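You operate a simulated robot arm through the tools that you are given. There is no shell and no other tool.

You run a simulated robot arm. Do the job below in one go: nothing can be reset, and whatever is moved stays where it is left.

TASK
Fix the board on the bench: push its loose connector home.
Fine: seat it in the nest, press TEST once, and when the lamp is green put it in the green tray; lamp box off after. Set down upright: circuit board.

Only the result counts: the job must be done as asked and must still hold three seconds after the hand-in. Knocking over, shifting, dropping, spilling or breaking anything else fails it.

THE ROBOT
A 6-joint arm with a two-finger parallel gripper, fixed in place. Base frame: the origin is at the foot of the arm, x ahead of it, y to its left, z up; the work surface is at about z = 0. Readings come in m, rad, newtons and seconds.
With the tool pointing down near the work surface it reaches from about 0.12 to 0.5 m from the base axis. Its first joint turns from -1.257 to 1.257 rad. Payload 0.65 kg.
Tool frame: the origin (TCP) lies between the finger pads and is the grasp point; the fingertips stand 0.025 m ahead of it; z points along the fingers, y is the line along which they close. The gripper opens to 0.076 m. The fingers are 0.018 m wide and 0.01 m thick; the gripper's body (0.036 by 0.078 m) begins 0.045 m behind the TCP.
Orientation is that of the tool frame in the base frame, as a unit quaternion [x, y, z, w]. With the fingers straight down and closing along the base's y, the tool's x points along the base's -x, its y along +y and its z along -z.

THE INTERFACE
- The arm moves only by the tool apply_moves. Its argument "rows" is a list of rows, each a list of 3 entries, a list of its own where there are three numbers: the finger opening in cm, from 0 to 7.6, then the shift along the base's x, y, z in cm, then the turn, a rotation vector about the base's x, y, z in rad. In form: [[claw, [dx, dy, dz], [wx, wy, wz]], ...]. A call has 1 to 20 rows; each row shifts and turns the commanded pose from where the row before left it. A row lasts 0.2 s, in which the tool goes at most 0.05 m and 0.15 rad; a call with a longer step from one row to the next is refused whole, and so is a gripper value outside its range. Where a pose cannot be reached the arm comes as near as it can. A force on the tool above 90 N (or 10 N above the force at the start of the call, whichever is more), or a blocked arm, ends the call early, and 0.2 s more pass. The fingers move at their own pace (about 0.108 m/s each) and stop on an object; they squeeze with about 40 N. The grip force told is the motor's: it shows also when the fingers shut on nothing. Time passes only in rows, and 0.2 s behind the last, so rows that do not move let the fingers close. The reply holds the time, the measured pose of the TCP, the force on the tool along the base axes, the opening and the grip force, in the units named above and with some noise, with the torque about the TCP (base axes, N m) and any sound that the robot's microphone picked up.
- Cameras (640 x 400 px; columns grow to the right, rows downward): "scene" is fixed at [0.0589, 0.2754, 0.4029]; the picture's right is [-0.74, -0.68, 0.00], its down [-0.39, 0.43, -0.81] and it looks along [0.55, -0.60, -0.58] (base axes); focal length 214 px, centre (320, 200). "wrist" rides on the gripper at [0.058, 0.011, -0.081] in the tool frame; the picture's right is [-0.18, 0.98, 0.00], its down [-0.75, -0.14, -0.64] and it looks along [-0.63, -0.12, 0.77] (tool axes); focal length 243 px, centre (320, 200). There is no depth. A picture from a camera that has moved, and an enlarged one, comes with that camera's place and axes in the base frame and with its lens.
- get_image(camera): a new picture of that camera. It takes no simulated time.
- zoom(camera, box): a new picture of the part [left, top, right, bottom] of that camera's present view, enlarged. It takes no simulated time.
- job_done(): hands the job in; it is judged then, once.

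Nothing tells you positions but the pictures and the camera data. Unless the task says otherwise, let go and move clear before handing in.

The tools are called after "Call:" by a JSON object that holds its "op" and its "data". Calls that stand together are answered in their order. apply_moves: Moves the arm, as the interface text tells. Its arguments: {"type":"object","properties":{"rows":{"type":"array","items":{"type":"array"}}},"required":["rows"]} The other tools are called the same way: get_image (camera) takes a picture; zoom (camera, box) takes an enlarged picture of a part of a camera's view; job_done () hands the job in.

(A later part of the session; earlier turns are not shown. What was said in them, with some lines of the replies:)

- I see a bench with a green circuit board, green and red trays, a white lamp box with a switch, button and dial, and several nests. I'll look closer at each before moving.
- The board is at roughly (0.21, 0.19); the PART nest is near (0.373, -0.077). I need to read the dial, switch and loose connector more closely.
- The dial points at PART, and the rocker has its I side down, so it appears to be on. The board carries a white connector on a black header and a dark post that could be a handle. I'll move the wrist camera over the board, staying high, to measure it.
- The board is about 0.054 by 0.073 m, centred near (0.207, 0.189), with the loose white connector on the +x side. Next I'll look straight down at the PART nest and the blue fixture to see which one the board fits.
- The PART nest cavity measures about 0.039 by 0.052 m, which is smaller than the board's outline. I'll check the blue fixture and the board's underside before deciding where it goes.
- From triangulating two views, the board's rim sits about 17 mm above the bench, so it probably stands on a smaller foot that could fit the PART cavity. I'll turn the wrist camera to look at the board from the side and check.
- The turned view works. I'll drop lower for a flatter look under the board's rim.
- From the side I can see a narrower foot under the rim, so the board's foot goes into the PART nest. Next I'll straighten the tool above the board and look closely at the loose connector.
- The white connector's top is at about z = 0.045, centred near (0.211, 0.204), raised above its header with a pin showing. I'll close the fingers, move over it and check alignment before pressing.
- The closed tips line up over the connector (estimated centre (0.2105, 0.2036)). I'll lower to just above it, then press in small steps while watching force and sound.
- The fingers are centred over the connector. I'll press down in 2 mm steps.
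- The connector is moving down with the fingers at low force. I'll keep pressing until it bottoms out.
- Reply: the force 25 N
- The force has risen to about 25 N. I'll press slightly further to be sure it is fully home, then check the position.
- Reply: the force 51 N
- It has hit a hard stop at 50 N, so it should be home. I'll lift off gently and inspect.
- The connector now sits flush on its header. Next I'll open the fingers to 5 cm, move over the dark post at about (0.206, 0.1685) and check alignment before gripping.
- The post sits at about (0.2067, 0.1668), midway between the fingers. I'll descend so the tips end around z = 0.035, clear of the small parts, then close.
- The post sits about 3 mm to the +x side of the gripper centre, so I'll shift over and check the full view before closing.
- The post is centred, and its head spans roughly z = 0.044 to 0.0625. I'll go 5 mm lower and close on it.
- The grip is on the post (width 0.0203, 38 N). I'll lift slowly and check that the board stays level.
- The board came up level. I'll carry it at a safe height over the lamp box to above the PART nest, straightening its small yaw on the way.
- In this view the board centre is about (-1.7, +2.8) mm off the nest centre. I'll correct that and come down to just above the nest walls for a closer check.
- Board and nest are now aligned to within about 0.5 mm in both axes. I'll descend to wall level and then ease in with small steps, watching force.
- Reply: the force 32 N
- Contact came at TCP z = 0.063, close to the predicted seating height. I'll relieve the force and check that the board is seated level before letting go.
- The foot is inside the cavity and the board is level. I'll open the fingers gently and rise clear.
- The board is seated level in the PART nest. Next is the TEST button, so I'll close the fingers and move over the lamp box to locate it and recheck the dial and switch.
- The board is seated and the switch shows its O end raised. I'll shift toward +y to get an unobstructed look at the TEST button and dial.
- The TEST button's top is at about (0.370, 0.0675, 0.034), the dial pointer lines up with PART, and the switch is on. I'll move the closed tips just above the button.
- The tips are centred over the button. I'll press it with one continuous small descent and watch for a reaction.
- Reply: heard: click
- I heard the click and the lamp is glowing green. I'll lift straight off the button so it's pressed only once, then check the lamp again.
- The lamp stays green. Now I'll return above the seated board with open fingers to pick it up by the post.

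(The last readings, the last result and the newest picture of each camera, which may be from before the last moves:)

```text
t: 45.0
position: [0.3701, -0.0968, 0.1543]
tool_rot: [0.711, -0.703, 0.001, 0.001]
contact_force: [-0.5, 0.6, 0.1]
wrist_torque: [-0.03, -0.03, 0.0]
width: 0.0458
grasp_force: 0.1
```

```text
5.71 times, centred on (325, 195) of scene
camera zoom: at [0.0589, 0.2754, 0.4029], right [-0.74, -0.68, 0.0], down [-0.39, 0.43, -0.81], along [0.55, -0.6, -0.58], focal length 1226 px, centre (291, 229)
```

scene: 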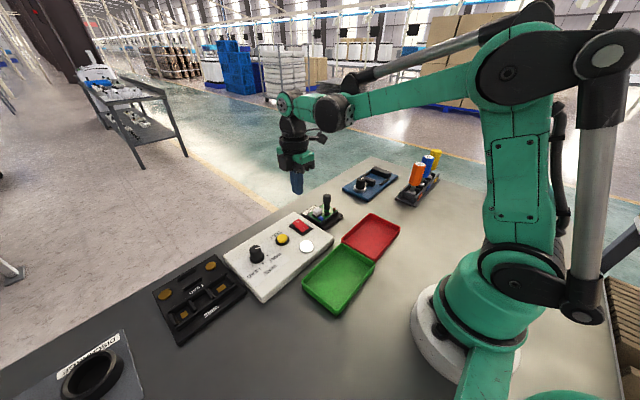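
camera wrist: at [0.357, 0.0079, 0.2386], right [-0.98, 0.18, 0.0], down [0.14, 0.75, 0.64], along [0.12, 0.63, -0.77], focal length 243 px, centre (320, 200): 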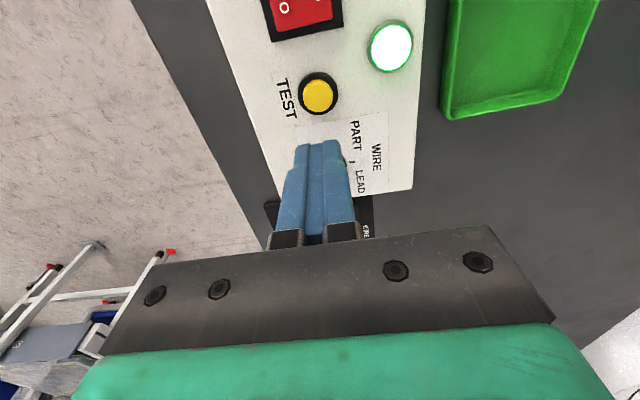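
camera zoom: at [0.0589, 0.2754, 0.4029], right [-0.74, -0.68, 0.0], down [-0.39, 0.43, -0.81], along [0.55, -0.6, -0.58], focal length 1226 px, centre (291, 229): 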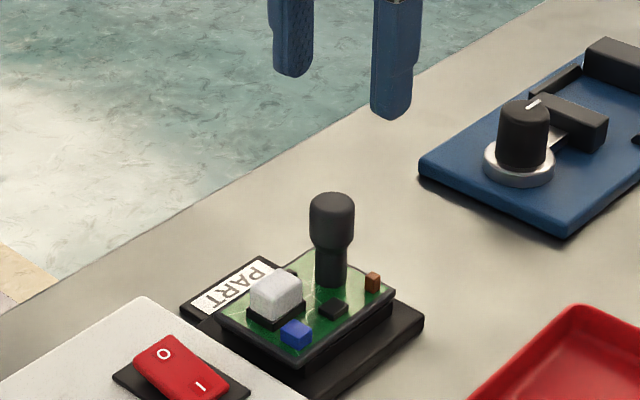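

Call:
{"op": "apply_moves", "data": {"rows": [[4.6, [0.05, 0.2, -2.5], [0, 0, 0]], [4.6, [0, 0, -2.5], [0, 0, 0]], [4.6, [0, 0, -2.0], [0, 0, 0]], [4.6, [0, 0, -1.5], [0, 0, 0]], [4.6, [0, 0, -0.6], [0, 0, 0]], [4.6, [0, 0, 0], [0, 0, 0]]]}}

Call:
{"op": "zoom", "data": {"camera": "wrist", "box": [240, 90, 400, 210]}}

```text
t: 46.4
position: [0.3725, -0.0911, 0.0652]
tool_rot: [0.711, -0.703, 0.001, 0.0]
contact_force: [-0.5, 0.0, -0.4]
wrist_torque: [0.01, -0.03, 0.0]
width: 0.046
grasp_force: 0.0
```

```text
3.33 times, centred on (320, 150) of wrist
camera zoom: at [0.3616, -0.1512, 0.147], right [-0.98, 0.17, 0.0], down [0.13, 0.75, 0.64], along [0.11, 0.63, -0.77], focal length 809 px, centre (320, 367)
```

zoom: 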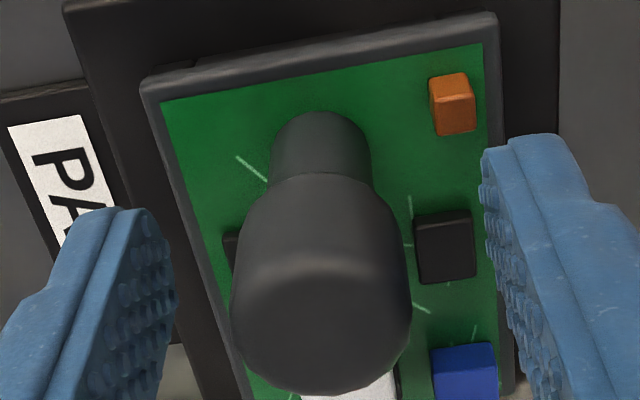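

Call:
{"op": "apply_moves", "data": {"rows": [[4.6, [0, -0.15, -0.2], [0, 0, 0]], [4.6, [0, 0, 0], [0, 0, 0]], [0, [0, 0, 0], [0, 0, 0]], [0, [0, 0, 0], [0, 0, 0]], [0, [0, 0, 0], [0, 0, 0]]]}}

Call:
{"op": "zoom", "data": {"camera": "wrist", "box": [240, 90, 400, 210]}}

```text
t: 47.6
position: [0.3715, -0.0936, 0.064]
tool_rot: [0.71, -0.704, 0.0, 0.0]
contact_force: [-0.4, -0.5, 0.3]
wrist_torque: [0.02, -0.01, -0.01]
width: 0.0206
grasp_force: 37.9
```

```text
3.33 times, centred on (320, 150) of wrist
camera zoom: at [0.3617, -0.1529, 0.1454], right [-0.98, 0.17, 0.0], down [0.13, 0.75, 0.64], along [0.11, 0.63, -0.77], focal length 809 px, centre (320, 367)
```

zoom: 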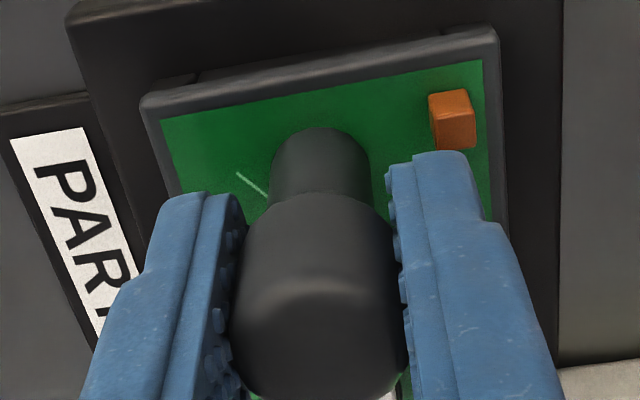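

The grip is firm. I'll lift straight out of the nest slowly.

Call:
{"op": "apply_moves", "data": {"rows": [[0, [0, 0, 0.3], [0, 0, 0]], [0, [0, 0, 0.4], [0, 0, 0]], [0, [0, 0, 0.8], [0, 0, 0]], [0, [0, 0, 1.5], [0, 0, 0]], [0, [0, 0, 2.5], [0, 0, 0]], [0, [0, 0, 2.5], [0, 0, 0]], [0, [0, 0, 2.5], [0, 0, 0]], [0, [0, 0, 0], [0, 0, 0]]]}}

Call:
{"op": "get_image", "data": {"camera": "scene"}}

Call:
{"op": "zoom", "data": {"camera": "wrist", "box": [200, 20, 440, 200]}}

```text
t: 49.4
position: [0.372, -0.0927, 0.1689]
tool_rot: [0.71, -0.704, -0.001, 0.0]
contact_force: [-0.4, -0.3, -0.7]
wrist_torque: [-0.03, -0.03, 0.0]
width: 0.0204
grasp_force: 37.5
```

```text
taken
```

scene: 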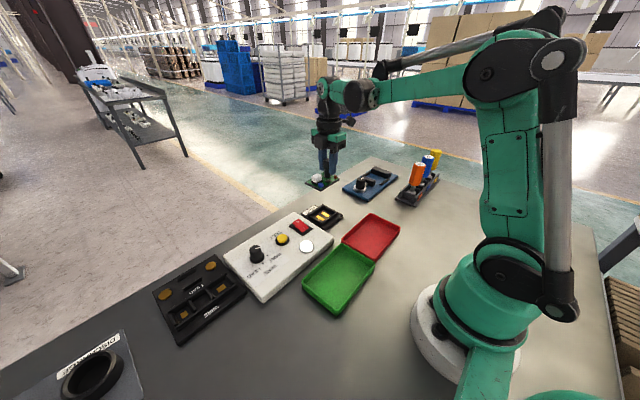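

```text
2.22 times, centred on (320, 110) of wrist
camera zoom: at [0.3612, -0.1522, 0.2503], right [-0.98, 0.17, 0.0], down [0.13, 0.75, 0.64], along [0.11, 0.63, -0.77], focal length 539 px, centre (320, 400)
```

zoom: 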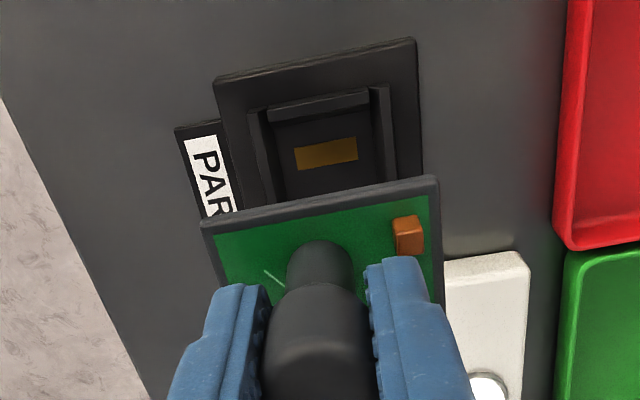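

The board is out of the nest. I'll carry it over the green tray, centred near (0.2145, 0.043).

Call:
{"op": "apply_moves", "data": {"rows": [[0, [-1.95, 1.46, 0], [0, 0, 0]], [0, [-1.95, 1.46, 0], [0, 0, 0]], [0, [-1.95, 1.46, 0], [0, 0, 0]], [0, [-1.95, 1.46, 0], [0, 0, 0]], [0, [-1.95, 1.46, 0], [0, 0, 0]], [0, [-1.95, 1.46, 0], [0, 0, 0]], [0, [-1.95, 1.46, 0], [0, 0, 0]], [0, [-1.95, 1.46, 0], [0, 0, 0]], [0, [0, 0, 0], [0, 0, 0]], [0, [0, 0, 0], [0, 0, 0]]]}}

Call:
{"op": "get_image", "data": {"camera": "scene"}}

Call:
{"op": "get_image", "data": {"camera": "wrist"}}

Call:
{"op": "zoom", "data": {"camera": "wrist", "box": [200, 0, 440, 180]}}

```text
t: 51.6
position: [0.2152, 0.0216, 0.1685]
tool_rot: [0.71, -0.704, 0.0, 0.0]
contact_force: [-0.7, -0.2, -0.6]
wrist_torque: [0.0, 0.02, -0.03]
width: 0.02
grasp_force: 38.0
```

```text
taken
```

scene: 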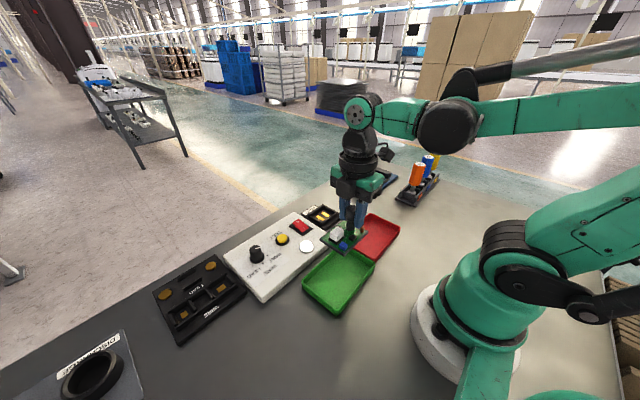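

```text
taken
camera wrist: at [0.2046, -0.0362, 0.2502], right [-0.98, 0.18, 0.0], down [0.13, 0.75, 0.64], along [0.11, 0.63, -0.77], focal length 243 px, centre (320, 200)
```

wrist: 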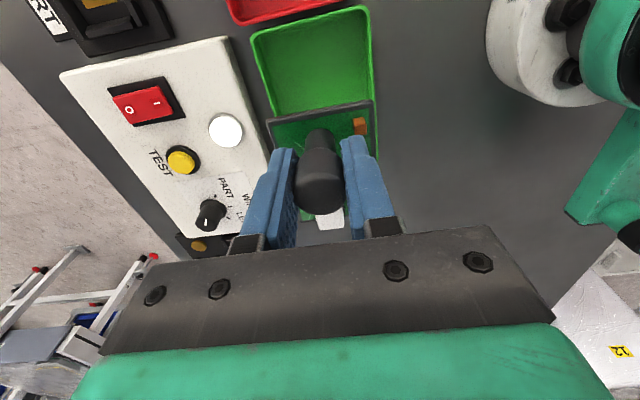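

```text
2.22 times, centred on (320, 90) of wrist
camera zoom: at [0.2046, -0.0362, 0.2502], right [-0.98, 0.18, 0.0], down [0.13, 0.75, 0.64], along [0.11, 0.63, -0.77], focal length 539 px, centre (320, 444)
```

zoom: 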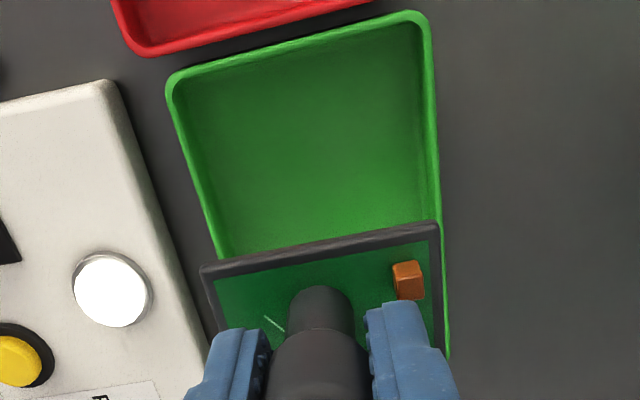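

The board is over the tray with about 12 mm clearance on each side. I'll shift 2 mm to centre it and lower to just above the tray floor.

Call:
{"op": "apply_moves", "data": {"rows": [[0, [0.2, 0.1, -2.0], [0, 0, 0]], [0, [0, 0, -2.0], [0, 0, 0]], [0, [0, 0, -2.0], [0, 0, 0]], [0, [0, 0, -2.0], [0, 0, 0]], [0, [0, 0, -1.3], [0, 0, 0]], [0, [0, 0, 0], [0, 0, 0]]]}}

Call:
{"op": "zoom", "data": {"camera": "scene", "box": [290, 200, 410, 320]}}

Call:
{"op": "zoom", "data": {"camera": "wrist", "box": [200, 0, 440, 180]}}

```text
t: 53.0
position: [0.2172, 0.023, 0.0752]
tool_rot: [0.71, -0.704, 0.0, 0.001]
contact_force: [0.1, -0.2, -1.1]
wrist_torque: [0.0, 0.02, 0.03]
width: 0.02
grasp_force: 37.7
```

```text
3.33 times, centred on (350, 260) of scene
camera zoom: at [0.0589, 0.2754, 0.4029], right [-0.74, -0.68, 0.0], down [-0.39, 0.43, -0.81], along [0.55, -0.6, -0.58], focal length 715 px, centre (220, 0)
```

zoom: 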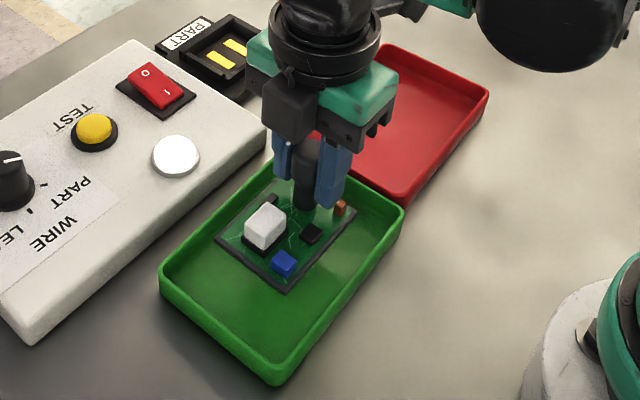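

```text
2.22 times, centred on (320, 90) of wrist
camera zoom: at [0.207, -0.0355, 0.1573], right [-0.98, 0.17, 0.0], down [0.13, 0.75, 0.64], along [0.11, 0.63, -0.77], focal length 539 px, centre (320, 444)
```

zoom: 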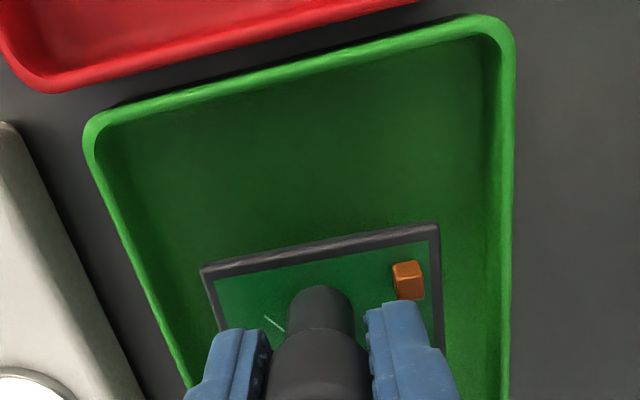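

Call:
{"op": "apply_moves", "data": {"rows": [[0, [0, 0, -0.4], [0, 0, 0]], [0, [0, 0, -0.3], [0, 0, 0]], [0, [0, 0, -0.3], [0, 0, 0]], [0, [0, 0, 0], [0, 0, 0]]]}}

```text
t: 54.0
position: [0.2193, 0.0233, 0.0663]
tool_rot: [0.71, -0.704, 0.001, 0.0]
contact_force: [0.4, 0.2, -1.1]
wrist_torque: [-0.03, -0.02, -0.03]
width: 0.02
grasp_force: 37.7
```

Call:
{"op": "apply_moves", "data": {"rows": [[0, [0, 0, -0.2], [0, 0, 0]], [0, [0, 0, -0.15], [0, 0, 0]], [0, [0, 0, 0], [0, 0, 0]]]}}

```text
t: 54.8
position: [0.2176, 0.0225, 0.0614]
tool_rot: [0.71, -0.704, 0.0, 0.0]
contact_force: [-0.5, -0.1, -1.5]
wrist_torque: [-0.03, 0.0, -0.01]
width: 0.0202
grasp_force: 37.7
```

Call:
{"op": "apply_moves", "data": {"rows": [[0, [0, 0, -0.15], [0, 0, 0]], [0, [0, 0, 0], [0, 0, 0]]]}}

```text
t: 55.4
position: [0.2182, 0.0233, 0.0607]
tool_rot: [0.71, -0.704, 0.0, 0.0]
contact_force: [-0.8, 0.3, -1.1]
wrist_torque: [0.02, 0.02, 0.0]
width: 0.0204
grasp_force: 37.7
```

Call:
{"op": "apply_moves", "data": {"rows": [[0, [0, 0, -0.15], [0, 0, 0]], [0, [0, 0, 0], [0, 0, 0]]]}}

```text
t: 56.0
position: [0.218, 0.0236, 0.0596]
tool_rot: [0.71, -0.704, 0.0, 0.0]
contact_force: [0.1, 0.9, -0.7]
wrist_torque: [-0.02, 0.02, 0.02]
width: 0.0201
grasp_force: 37.0
```

Call:
{"op": "apply_moves", "data": {"rows": [[0, [0, 0, -0.12], [0, 0, 0]], [0, [0, 0, 0], [0, 0, 0]]]}}

Call:
{"op": "zoom", "data": {"camera": "scene", "box": [310, 225, 390, 295]}}

```text
t: 56.6
position: [0.2178, 0.025, 0.0576]
tool_rot: [0.71, -0.704, 0.0, 0.0]
contact_force: [-0.5, -0.4, 5.9]
wrist_torque: [0.13, 0.04, 0.01]
width: 0.0204
grasp_force: 37.3
```

```text
5.71 times, centred on (350, 260) of scene
camera zoom: at [0.0589, 0.2754, 0.4029], right [-0.74, -0.68, 0.0], down [-0.39, 0.43, -0.81], along [0.55, -0.6, -0.58], focal length 1226 px, centre (149, -143)
```

zoom: 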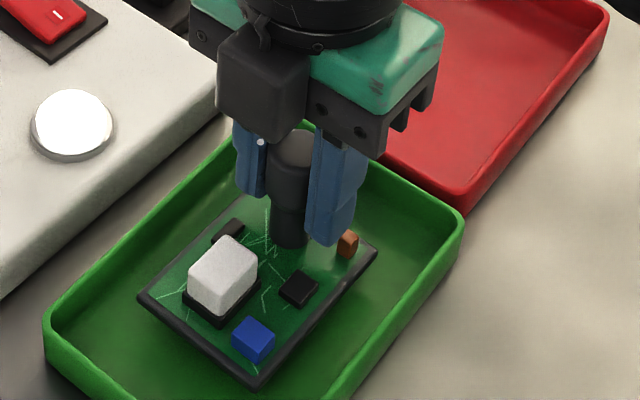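

The board has touched the tray floor (about 6 N). I'll release gently and rise clear.

Call:
{"op": "apply_moves", "data": {"rows": [[2.6, [0, 0, 0], [0, 0, 0]], [4.2, [0, 0, 0], [0, 0, 0]], [4.2, [0, 0, 0], [0, 0, 0]], [4.2, [0, 0, 1.0], [0, 0, 0]], [4.2, [0, 0, 2.0], [0, 0, 0]], [4.2, [0, 0, 3.0], [0, 0, 0]], [4.2, [0, 0, 4.0], [0, 0, 0]], [4.2, [0, 0, 0], [0, 0, 0]]]}}

Call:
{"op": "zoom", "data": {"camera": "scene", "box": [300, 215, 390, 315]}}

Call:
{"op": "get_image", "data": {"camera": "wrist"}}

```text
t: 58.4
position: [0.2189, 0.0213, 0.1566]
tool_rot: [0.71, -0.704, 0.0, -0.001]
contact_force: [0.1, 0.6, -0.4]
wrist_torque: [0.01, 0.02, 0.01]
width: 0.042
grasp_force: 0.0
```

```text
4.00 times, centred on (345, 265) of scene
camera zoom: at [0.0589, 0.2754, 0.4029], right [-0.74, -0.68, 0.0], down [-0.39, 0.43, -0.81], along [0.55, -0.6, -0.58], focal length 858 px, centre (220, -60)
```

zoom: 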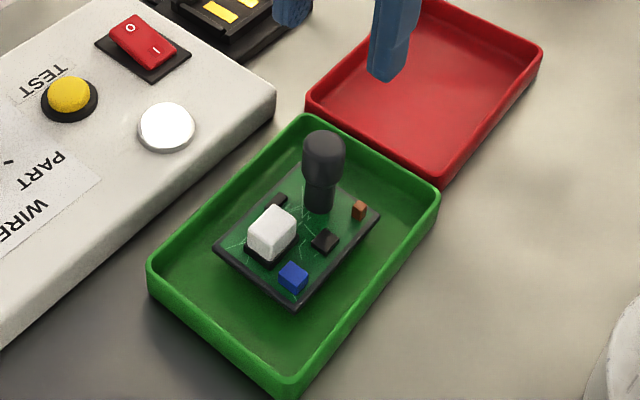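

```text
taken
camera wrist: at [0.2083, -0.0366, 0.2382], right [-0.98, 0.17, 0.0], down [0.13, 0.75, 0.64], along [0.11, 0.63, -0.77], focal length 243 px, centre (320, 200)
```

wrist: 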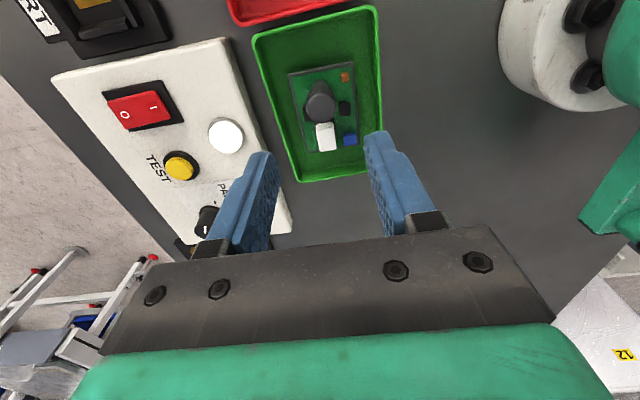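

The board stands upright in the green tray. Last is the switch: I'll close the fingers and move above its O end, near (0.383, 0.008).

Call:
{"op": "apply_moves", "data": {"rows": [[0, [1.0, 0, 1.0], [0, 0, -0.008]], [0, [2.75, -0.2, 0], [0, 0, 0]], [0, [2.75, -0.2, 0], [0, 0, 0]], [0, [2.75, -0.2, 0], [0, 0, 0]], [0, [2.75, -0.2, 0], [0, 0, 0]], [0, [2.75, -0.2, -0.5], [0, 0, 0]], [0, [1.75, -0.3, -0.5], [0, 0, 0]], [0, [0, 0, 0], [0, 0, 0]], [0, [0, 0, 0], [0, 0, 0]]]}}

Call:
{"op": "get_image", "data": {"camera": "wrist"}}

Call:
{"op": "zoom", "data": {"camera": "wrist", "box": [240, 40, 400, 160]}}

Call:
{"op": "zoom", "data": {"camera": "scene", "box": [270, 195, 334, 240]}}

```text
t: 60.4
position: [0.3843, 0.0099, 0.1584]
tool_rot: [0.708, -0.707, 0.0, 0.0]
contact_force: [-0.2, -1.1, 0.0]
wrist_torque: [-0.01, 0.02, -0.03]
width: 0.0001
grasp_force: 23.8
```

```text
taken
camera wrist: at [0.3743, -0.0498, 0.2398], right [-0.98, 0.18, 0.0], down [0.14, 0.75, 0.64], along [0.12, 0.63, -0.77], focal length 243 px, centre (320, 200)
```

wrist: 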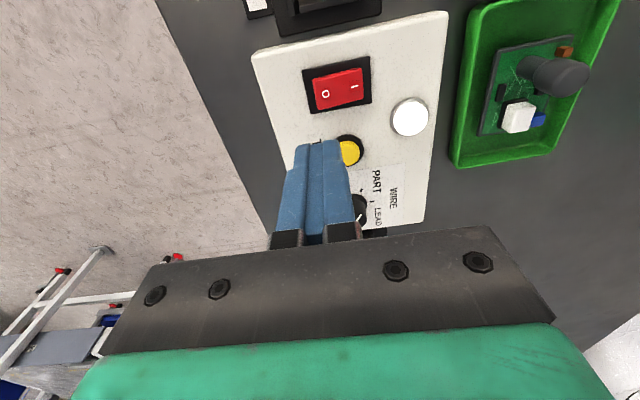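

```text
3.33 times, centred on (320, 100) of wrist
camera zoom: at [0.3743, -0.0498, 0.2398], right [-0.98, 0.18, 0.0], down [0.14, 0.75, 0.64], along [0.12, 0.63, -0.77], focal length 809 px, centre (320, 533)
```

zoom: 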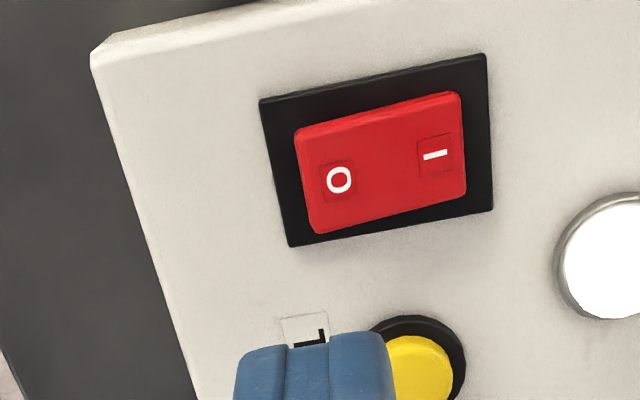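

```text
8.89 times, centred on (302, 218) of scene
camera zoom: at [0.0589, 0.2754, 0.4029], right [-0.74, -0.68, 0.0], down [-0.39, 0.43, -0.81], along [0.55, -0.6, -0.58], focal length 1906 px, centre (480, 44)
```

zoom: 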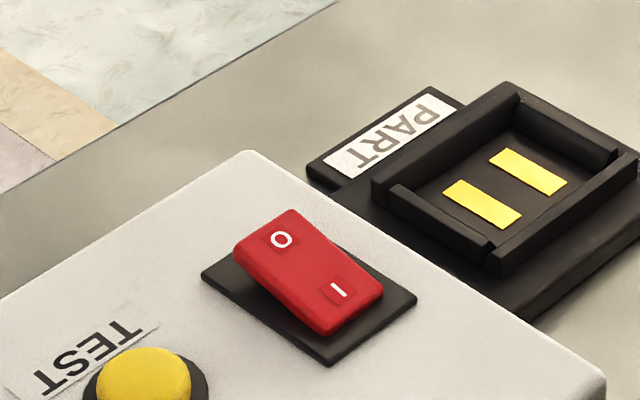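

The O mark is at about (0.381, 0.008), so the tips are well placed over the raised end. I'll come down close to it.

Call:
{"op": "apply_moves", "data": {"rows": [[0, [0, -0.15, -2.5], [0, 0, 0]], [0, [0, 0, -2.5], [0, 0, 0]], [0, [0, 0, -2.0], [0, 0, 0]], [0, [0, 0, -0.8], [0, 0, 0]], [0, [0, 0, 0], [0, 0, 0]]]}}

Call:
{"op": "zoom", "data": {"camera": "scene", "box": [260, 180, 340, 240]}}

Call:
{"op": "zoom", "data": {"camera": "wrist", "box": [240, 60, 400, 180]}}

```text
t: 61.6
position: [0.3857, 0.0089, 0.0802]
tool_rot: [0.708, -0.706, 0.0, 0.0]
contact_force: [-0.7, -0.1, 0.3]
wrist_torque: [0.0, -0.01, 0.05]
width: 0.0
grasp_force: 23.9
```

```text
6.67 times, centred on (300, 210) of scene
camera zoom: at [0.0589, 0.2754, 0.4029], right [-0.74, -0.68, 0.0], down [-0.39, 0.43, -0.81], along [0.55, -0.6, -0.58], focal length 1430 px, centre (453, 133)
```

zoom: 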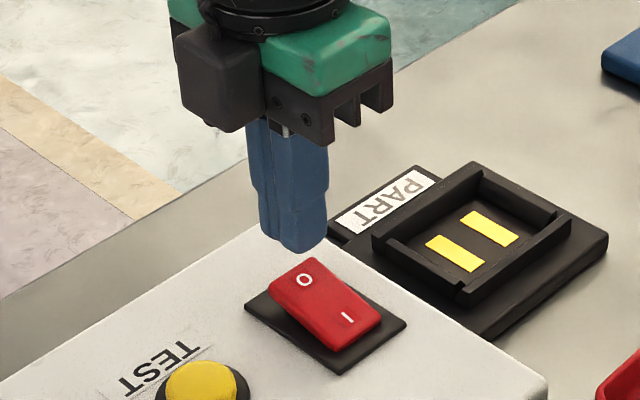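

```text
3.33 times, centred on (320, 120) of wrist
camera zoom: at [0.374, -0.0496, 0.1616], right [-0.98, 0.18, 0.0], down [0.14, 0.75, 0.64], along [0.12, 0.63, -0.77], focal length 809 px, centre (320, 467)
```

zoom: 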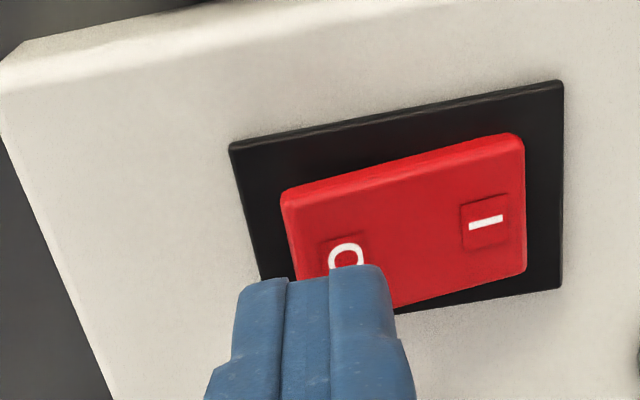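

Call:
{"op": "apply_moves", "data": {"rows": [[0, [-0.2, 0, -0.4], [0, 0, 0]], [0, [0, 0, -0.4], [0, 0, 0]], [0, [0, 0, -0.2], [0, 0, 0]], [0, [0, 0, 0], [0, 0, 0]]]}}

Call:
{"op": "zoom", "data": {"camera": "scene", "box": [260, 180, 340, 240]}}

```text
t: 62.6
position: [0.3811, 0.0095, 0.0694]
tool_rot: [0.708, -0.706, 0.0, 0.0]
contact_force: [0.5, 0.1, -0.6]
wrist_torque: [-0.02, 0.01, -0.04]
width: 0.0003
grasp_force: 23.7
```

```text
6.67 times, centred on (300, 210) of scene
camera zoom: at [0.0589, 0.2754, 0.4029], right [-0.74, -0.68, 0.0], down [-0.39, 0.43, -0.81], along [0.55, -0.6, -0.58], focal length 1430 px, centre (453, 133)
```

zoom: 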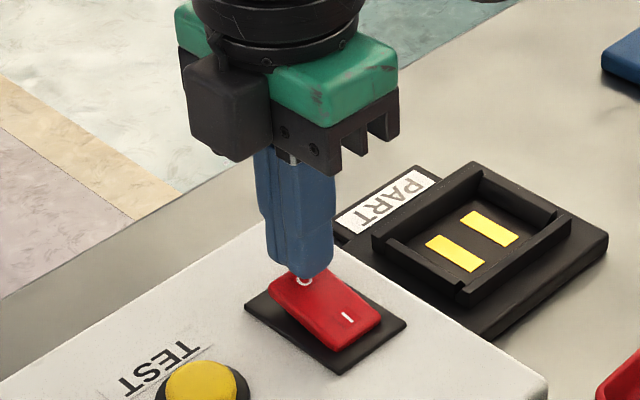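

I'll shift slightly farther out toward the O end for better leverage, then press in small steps.

Call:
{"op": "apply_moves", "data": {"rows": [[0, [0.4, -0.05, 0], [0, 0, 0]], [0, [0, 0, -0.15], [0, 0, 0]], [0, [0, 0, -0.15], [0, 0, 0]], [0, [0, 0, 0], [0, 0, 0]]]}}

Call:
{"op": "zoom", "data": {"camera": "scene", "box": [260, 180, 340, 240]}}

```text
t: 63.6
position: [0.3852, 0.008, 0.0651]
tool_rot: [-0.707, 0.707, 0.0, 0.0]
contact_force: [0.1, 0.5, -0.9]
wrist_torque: [0.0, 0.01, -0.01]
width: 0.0
grasp_force: 23.2
```

```text
6.67 times, centred on (300, 210) of scene
camera zoom: at [0.0589, 0.2754, 0.4029], right [-0.74, -0.68, 0.0], down [-0.39, 0.43, -0.81], along [0.55, -0.6, -0.58], focal length 1430 px, centre (453, 133)
```

zoom: 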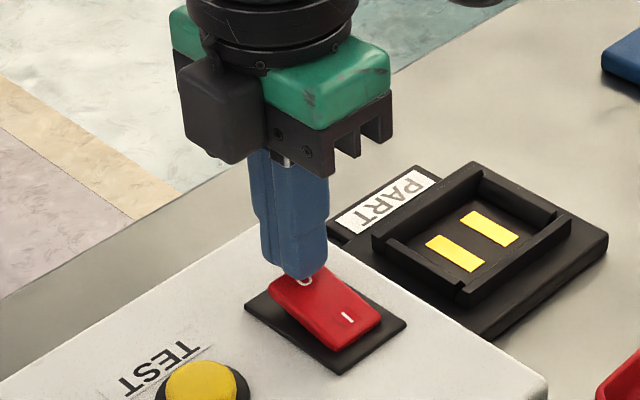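

Call:
{"op": "apply_moves", "data": {"rows": [[0, [0, 0, -0.15], [0, 0, 0]], [0, [0, 0, -0.15], [0, 0, 0]], [0, [0, 0, 0], [0, 0, 0]]]}}

Call:
{"op": "zoom", "data": {"camera": "scene", "box": [260, 180, 340, 240]}}

```text
t: 64.4
position: [0.3865, 0.0082, 0.0631]
tool_rot: [0.708, -0.706, 0.001, 0.0]
contact_force: [3.2, 0.7, 2.8]
wrist_torque: [0.01, -0.05, 0.04]
width: 0.0
grasp_force: 23.7
```

```text
6.67 times, centred on (300, 210) of scene
camera zoom: at [0.0589, 0.2754, 0.4029], right [-0.74, -0.68, 0.0], down [-0.39, 0.43, -0.81], along [0.55, -0.6, -0.58], focal length 1430 px, centre (453, 133)
```

zoom: 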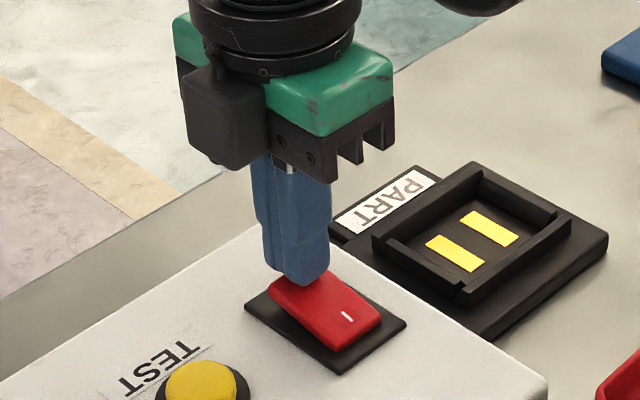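

Call:
{"op": "apply_moves", "data": {"rows": [[0, [0, 0, -0.15], [0, 0, 0]], [0, [0, 0, -0.15], [0, 0, 0]], [0, [0, 0, 0], [0, 0, 0]]]}}

Call:
{"op": "zoom", "data": {"camera": "scene", "box": [260, 180, 340, 240]}}

```text
t: 65.2
position: [0.3855, 0.0095, 0.0594]
tool_rot: [0.708, -0.707, 0.0, 0.0]
contact_force: [0.2, -0.2, 0.7]
wrist_torque: [0.02, 0.0, 0.0]
width: 0.0002
grasp_force: 23.6
```

```text
6.67 times, centred on (300, 210) of scene
camera zoom: at [0.0589, 0.2754, 0.4029], right [-0.74, -0.68, 0.0], down [-0.39, 0.43, -0.81], along [0.55, -0.6, -0.58], focal length 1430 px, centre (453, 133)
```

zoom: 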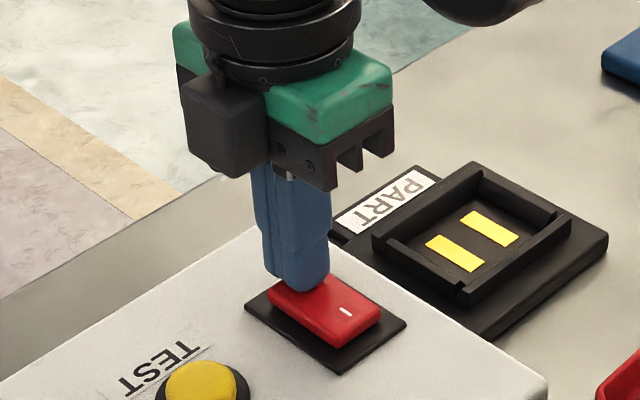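

Call:
{"op": "apply_moves", "data": {"rows": [[0, [0, 0, -0.15], [0, 0, 0]], [0, [0, 0, -0.1], [0, 0, 0]], [0, [0, 0, 0], [0, 0, 0]]]}}

Call:
{"op": "zoom", "data": {"camera": "scene", "box": [260, 180, 340, 260]}}

```text
t: 66.0
position: [0.3843, 0.0095, 0.0593]
tool_rot: [0.707, -0.707, 0.0, -0.002]
contact_force: [0.4, 5.7, 25.3]
wrist_torque: [0.2, 0.23, -0.06]
width: 0.0003
grasp_force: 23.9
```

```text
5.00 times, centred on (300, 220) of scene
camera zoom: at [0.0588, 0.2754, 0.403], right [-0.74, -0.68, 0.0], down [-0.39, 0.43, -0.81], along [0.55, -0.6, -0.58], focal length 1072 px, centre (420, 100)
```

zoom: 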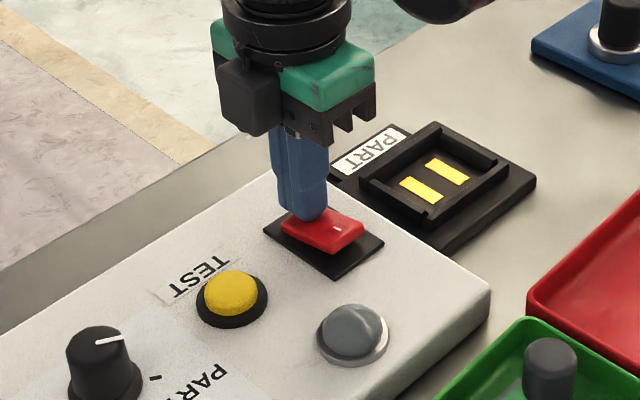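

The rocker has flipped and the lamp has gone dark grey. I'll lift off and move clear, then check everything.

Call:
{"op": "apply_moves", "data": {"rows": [[0, [0, 0, 0.3], [0, 0, 0]], [0, [0.1, 0, 1.0], [0, 0, 0]], [0, [0, 0, 3.0], [0, 0, 0]], [0, [0, 0, 4.0], [0, 0, 0]], [0, [0, 0, 4.0], [0, 0, 0]], [0, [0, 0, 0], [0, 0, 0]]]}}

Call:
{"op": "get_image", "data": {"camera": "scene"}}

Call:
{"op": "zoom", "data": {"camera": "scene", "box": [235, 195, 345, 285]}}

Call:
{"op": "zoom", "data": {"camera": "scene", "box": [300, 215, 390, 315]}}

Call:
{"op": "get_image", "data": {"camera": "wrist"}}

```text
t: 67.4
position: [0.3874, 0.0092, 0.1821]
tool_rot: [0.708, -0.706, 0.0, 0.0]
contact_force: [0.6, -0.1, 0.2]
wrist_torque: [-0.01, -0.01, -0.03]
width: 0.0002
grasp_force: 23.9
```

```text
taken
```

scene: 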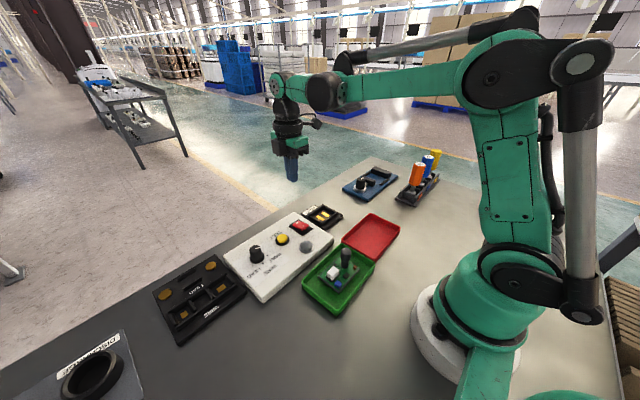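

```text
4.44 times, centred on (290, 240) of scene
camera zoom: at [0.0589, 0.2754, 0.4029], right [-0.74, -0.68, 0.0], down [-0.39, 0.43, -0.81], along [0.55, -0.6, -0.58], focal length 953 px, centre (453, 22)
```

zoom: 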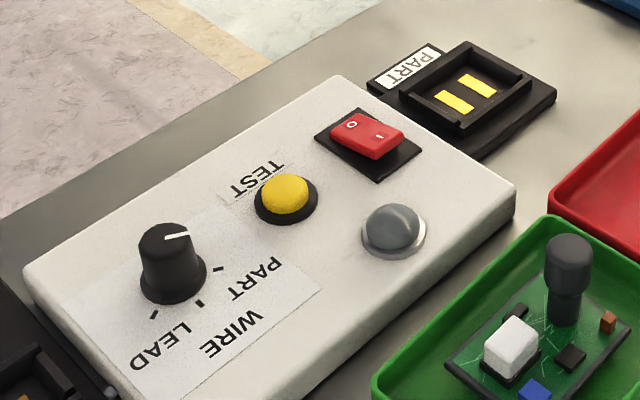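

```text
4.00 times, centred on (345, 265) of scene
camera zoom: at [0.0589, 0.2754, 0.4029], right [-0.74, -0.68, 0.0], down [-0.39, 0.43, -0.81], along [0.55, -0.6, -0.58], focal length 858 px, centre (220, -60)
```

zoom: 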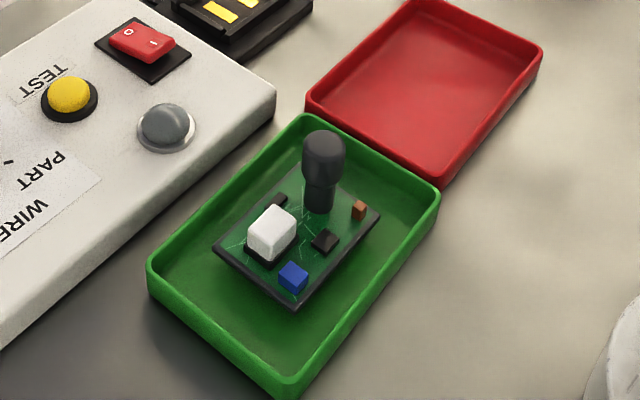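

```text
taken
camera wrist: at [0.3768, -0.0498, 0.2634], right [-0.98, 0.18, 0.0], down [0.14, 0.75, 0.64], along [0.12, 0.63, -0.77], focal length 243 px, centre (320, 200)
```

wrist: 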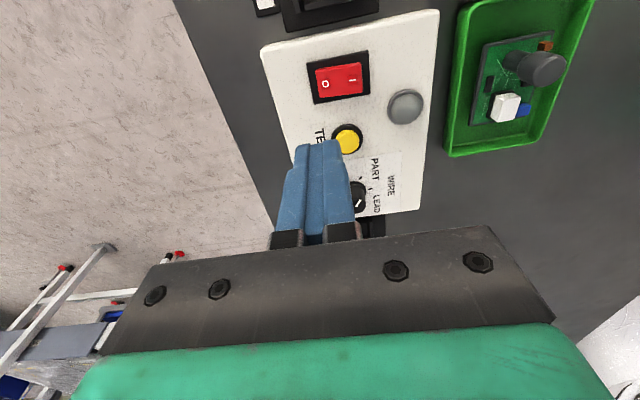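

The lamp is dark, the rocker rests on O, and the board stands upright in the green tray with its connector seated. Nothing else has moved and the arm is clear, so I'm handing in.

Call:
{"op": "job_done", "data": {}}

```text
The job is handed in.
```

The board is fixed, tested and in the green tray, and I've handed the job in. I haven't been told how it was judged.

- **Connector:** I pressed the white connector down onto its header until it hit a hard stop at about 50 N. It stayed flush after I lifted off.
- **Test:** I seated the board in the nest marked PART and pressed TEST once. There was a click and the lamp turned green. The dial was already on PART and the box was already on, so I left both as they were.
- **Tray:** The board is standing upright in the green tray, clear of the walls.
- **Lamp box:** It is switched off. The switch rests on O and the lamp is dark.

In the last pictures nothing else had moved, and the arm was clear of everything.
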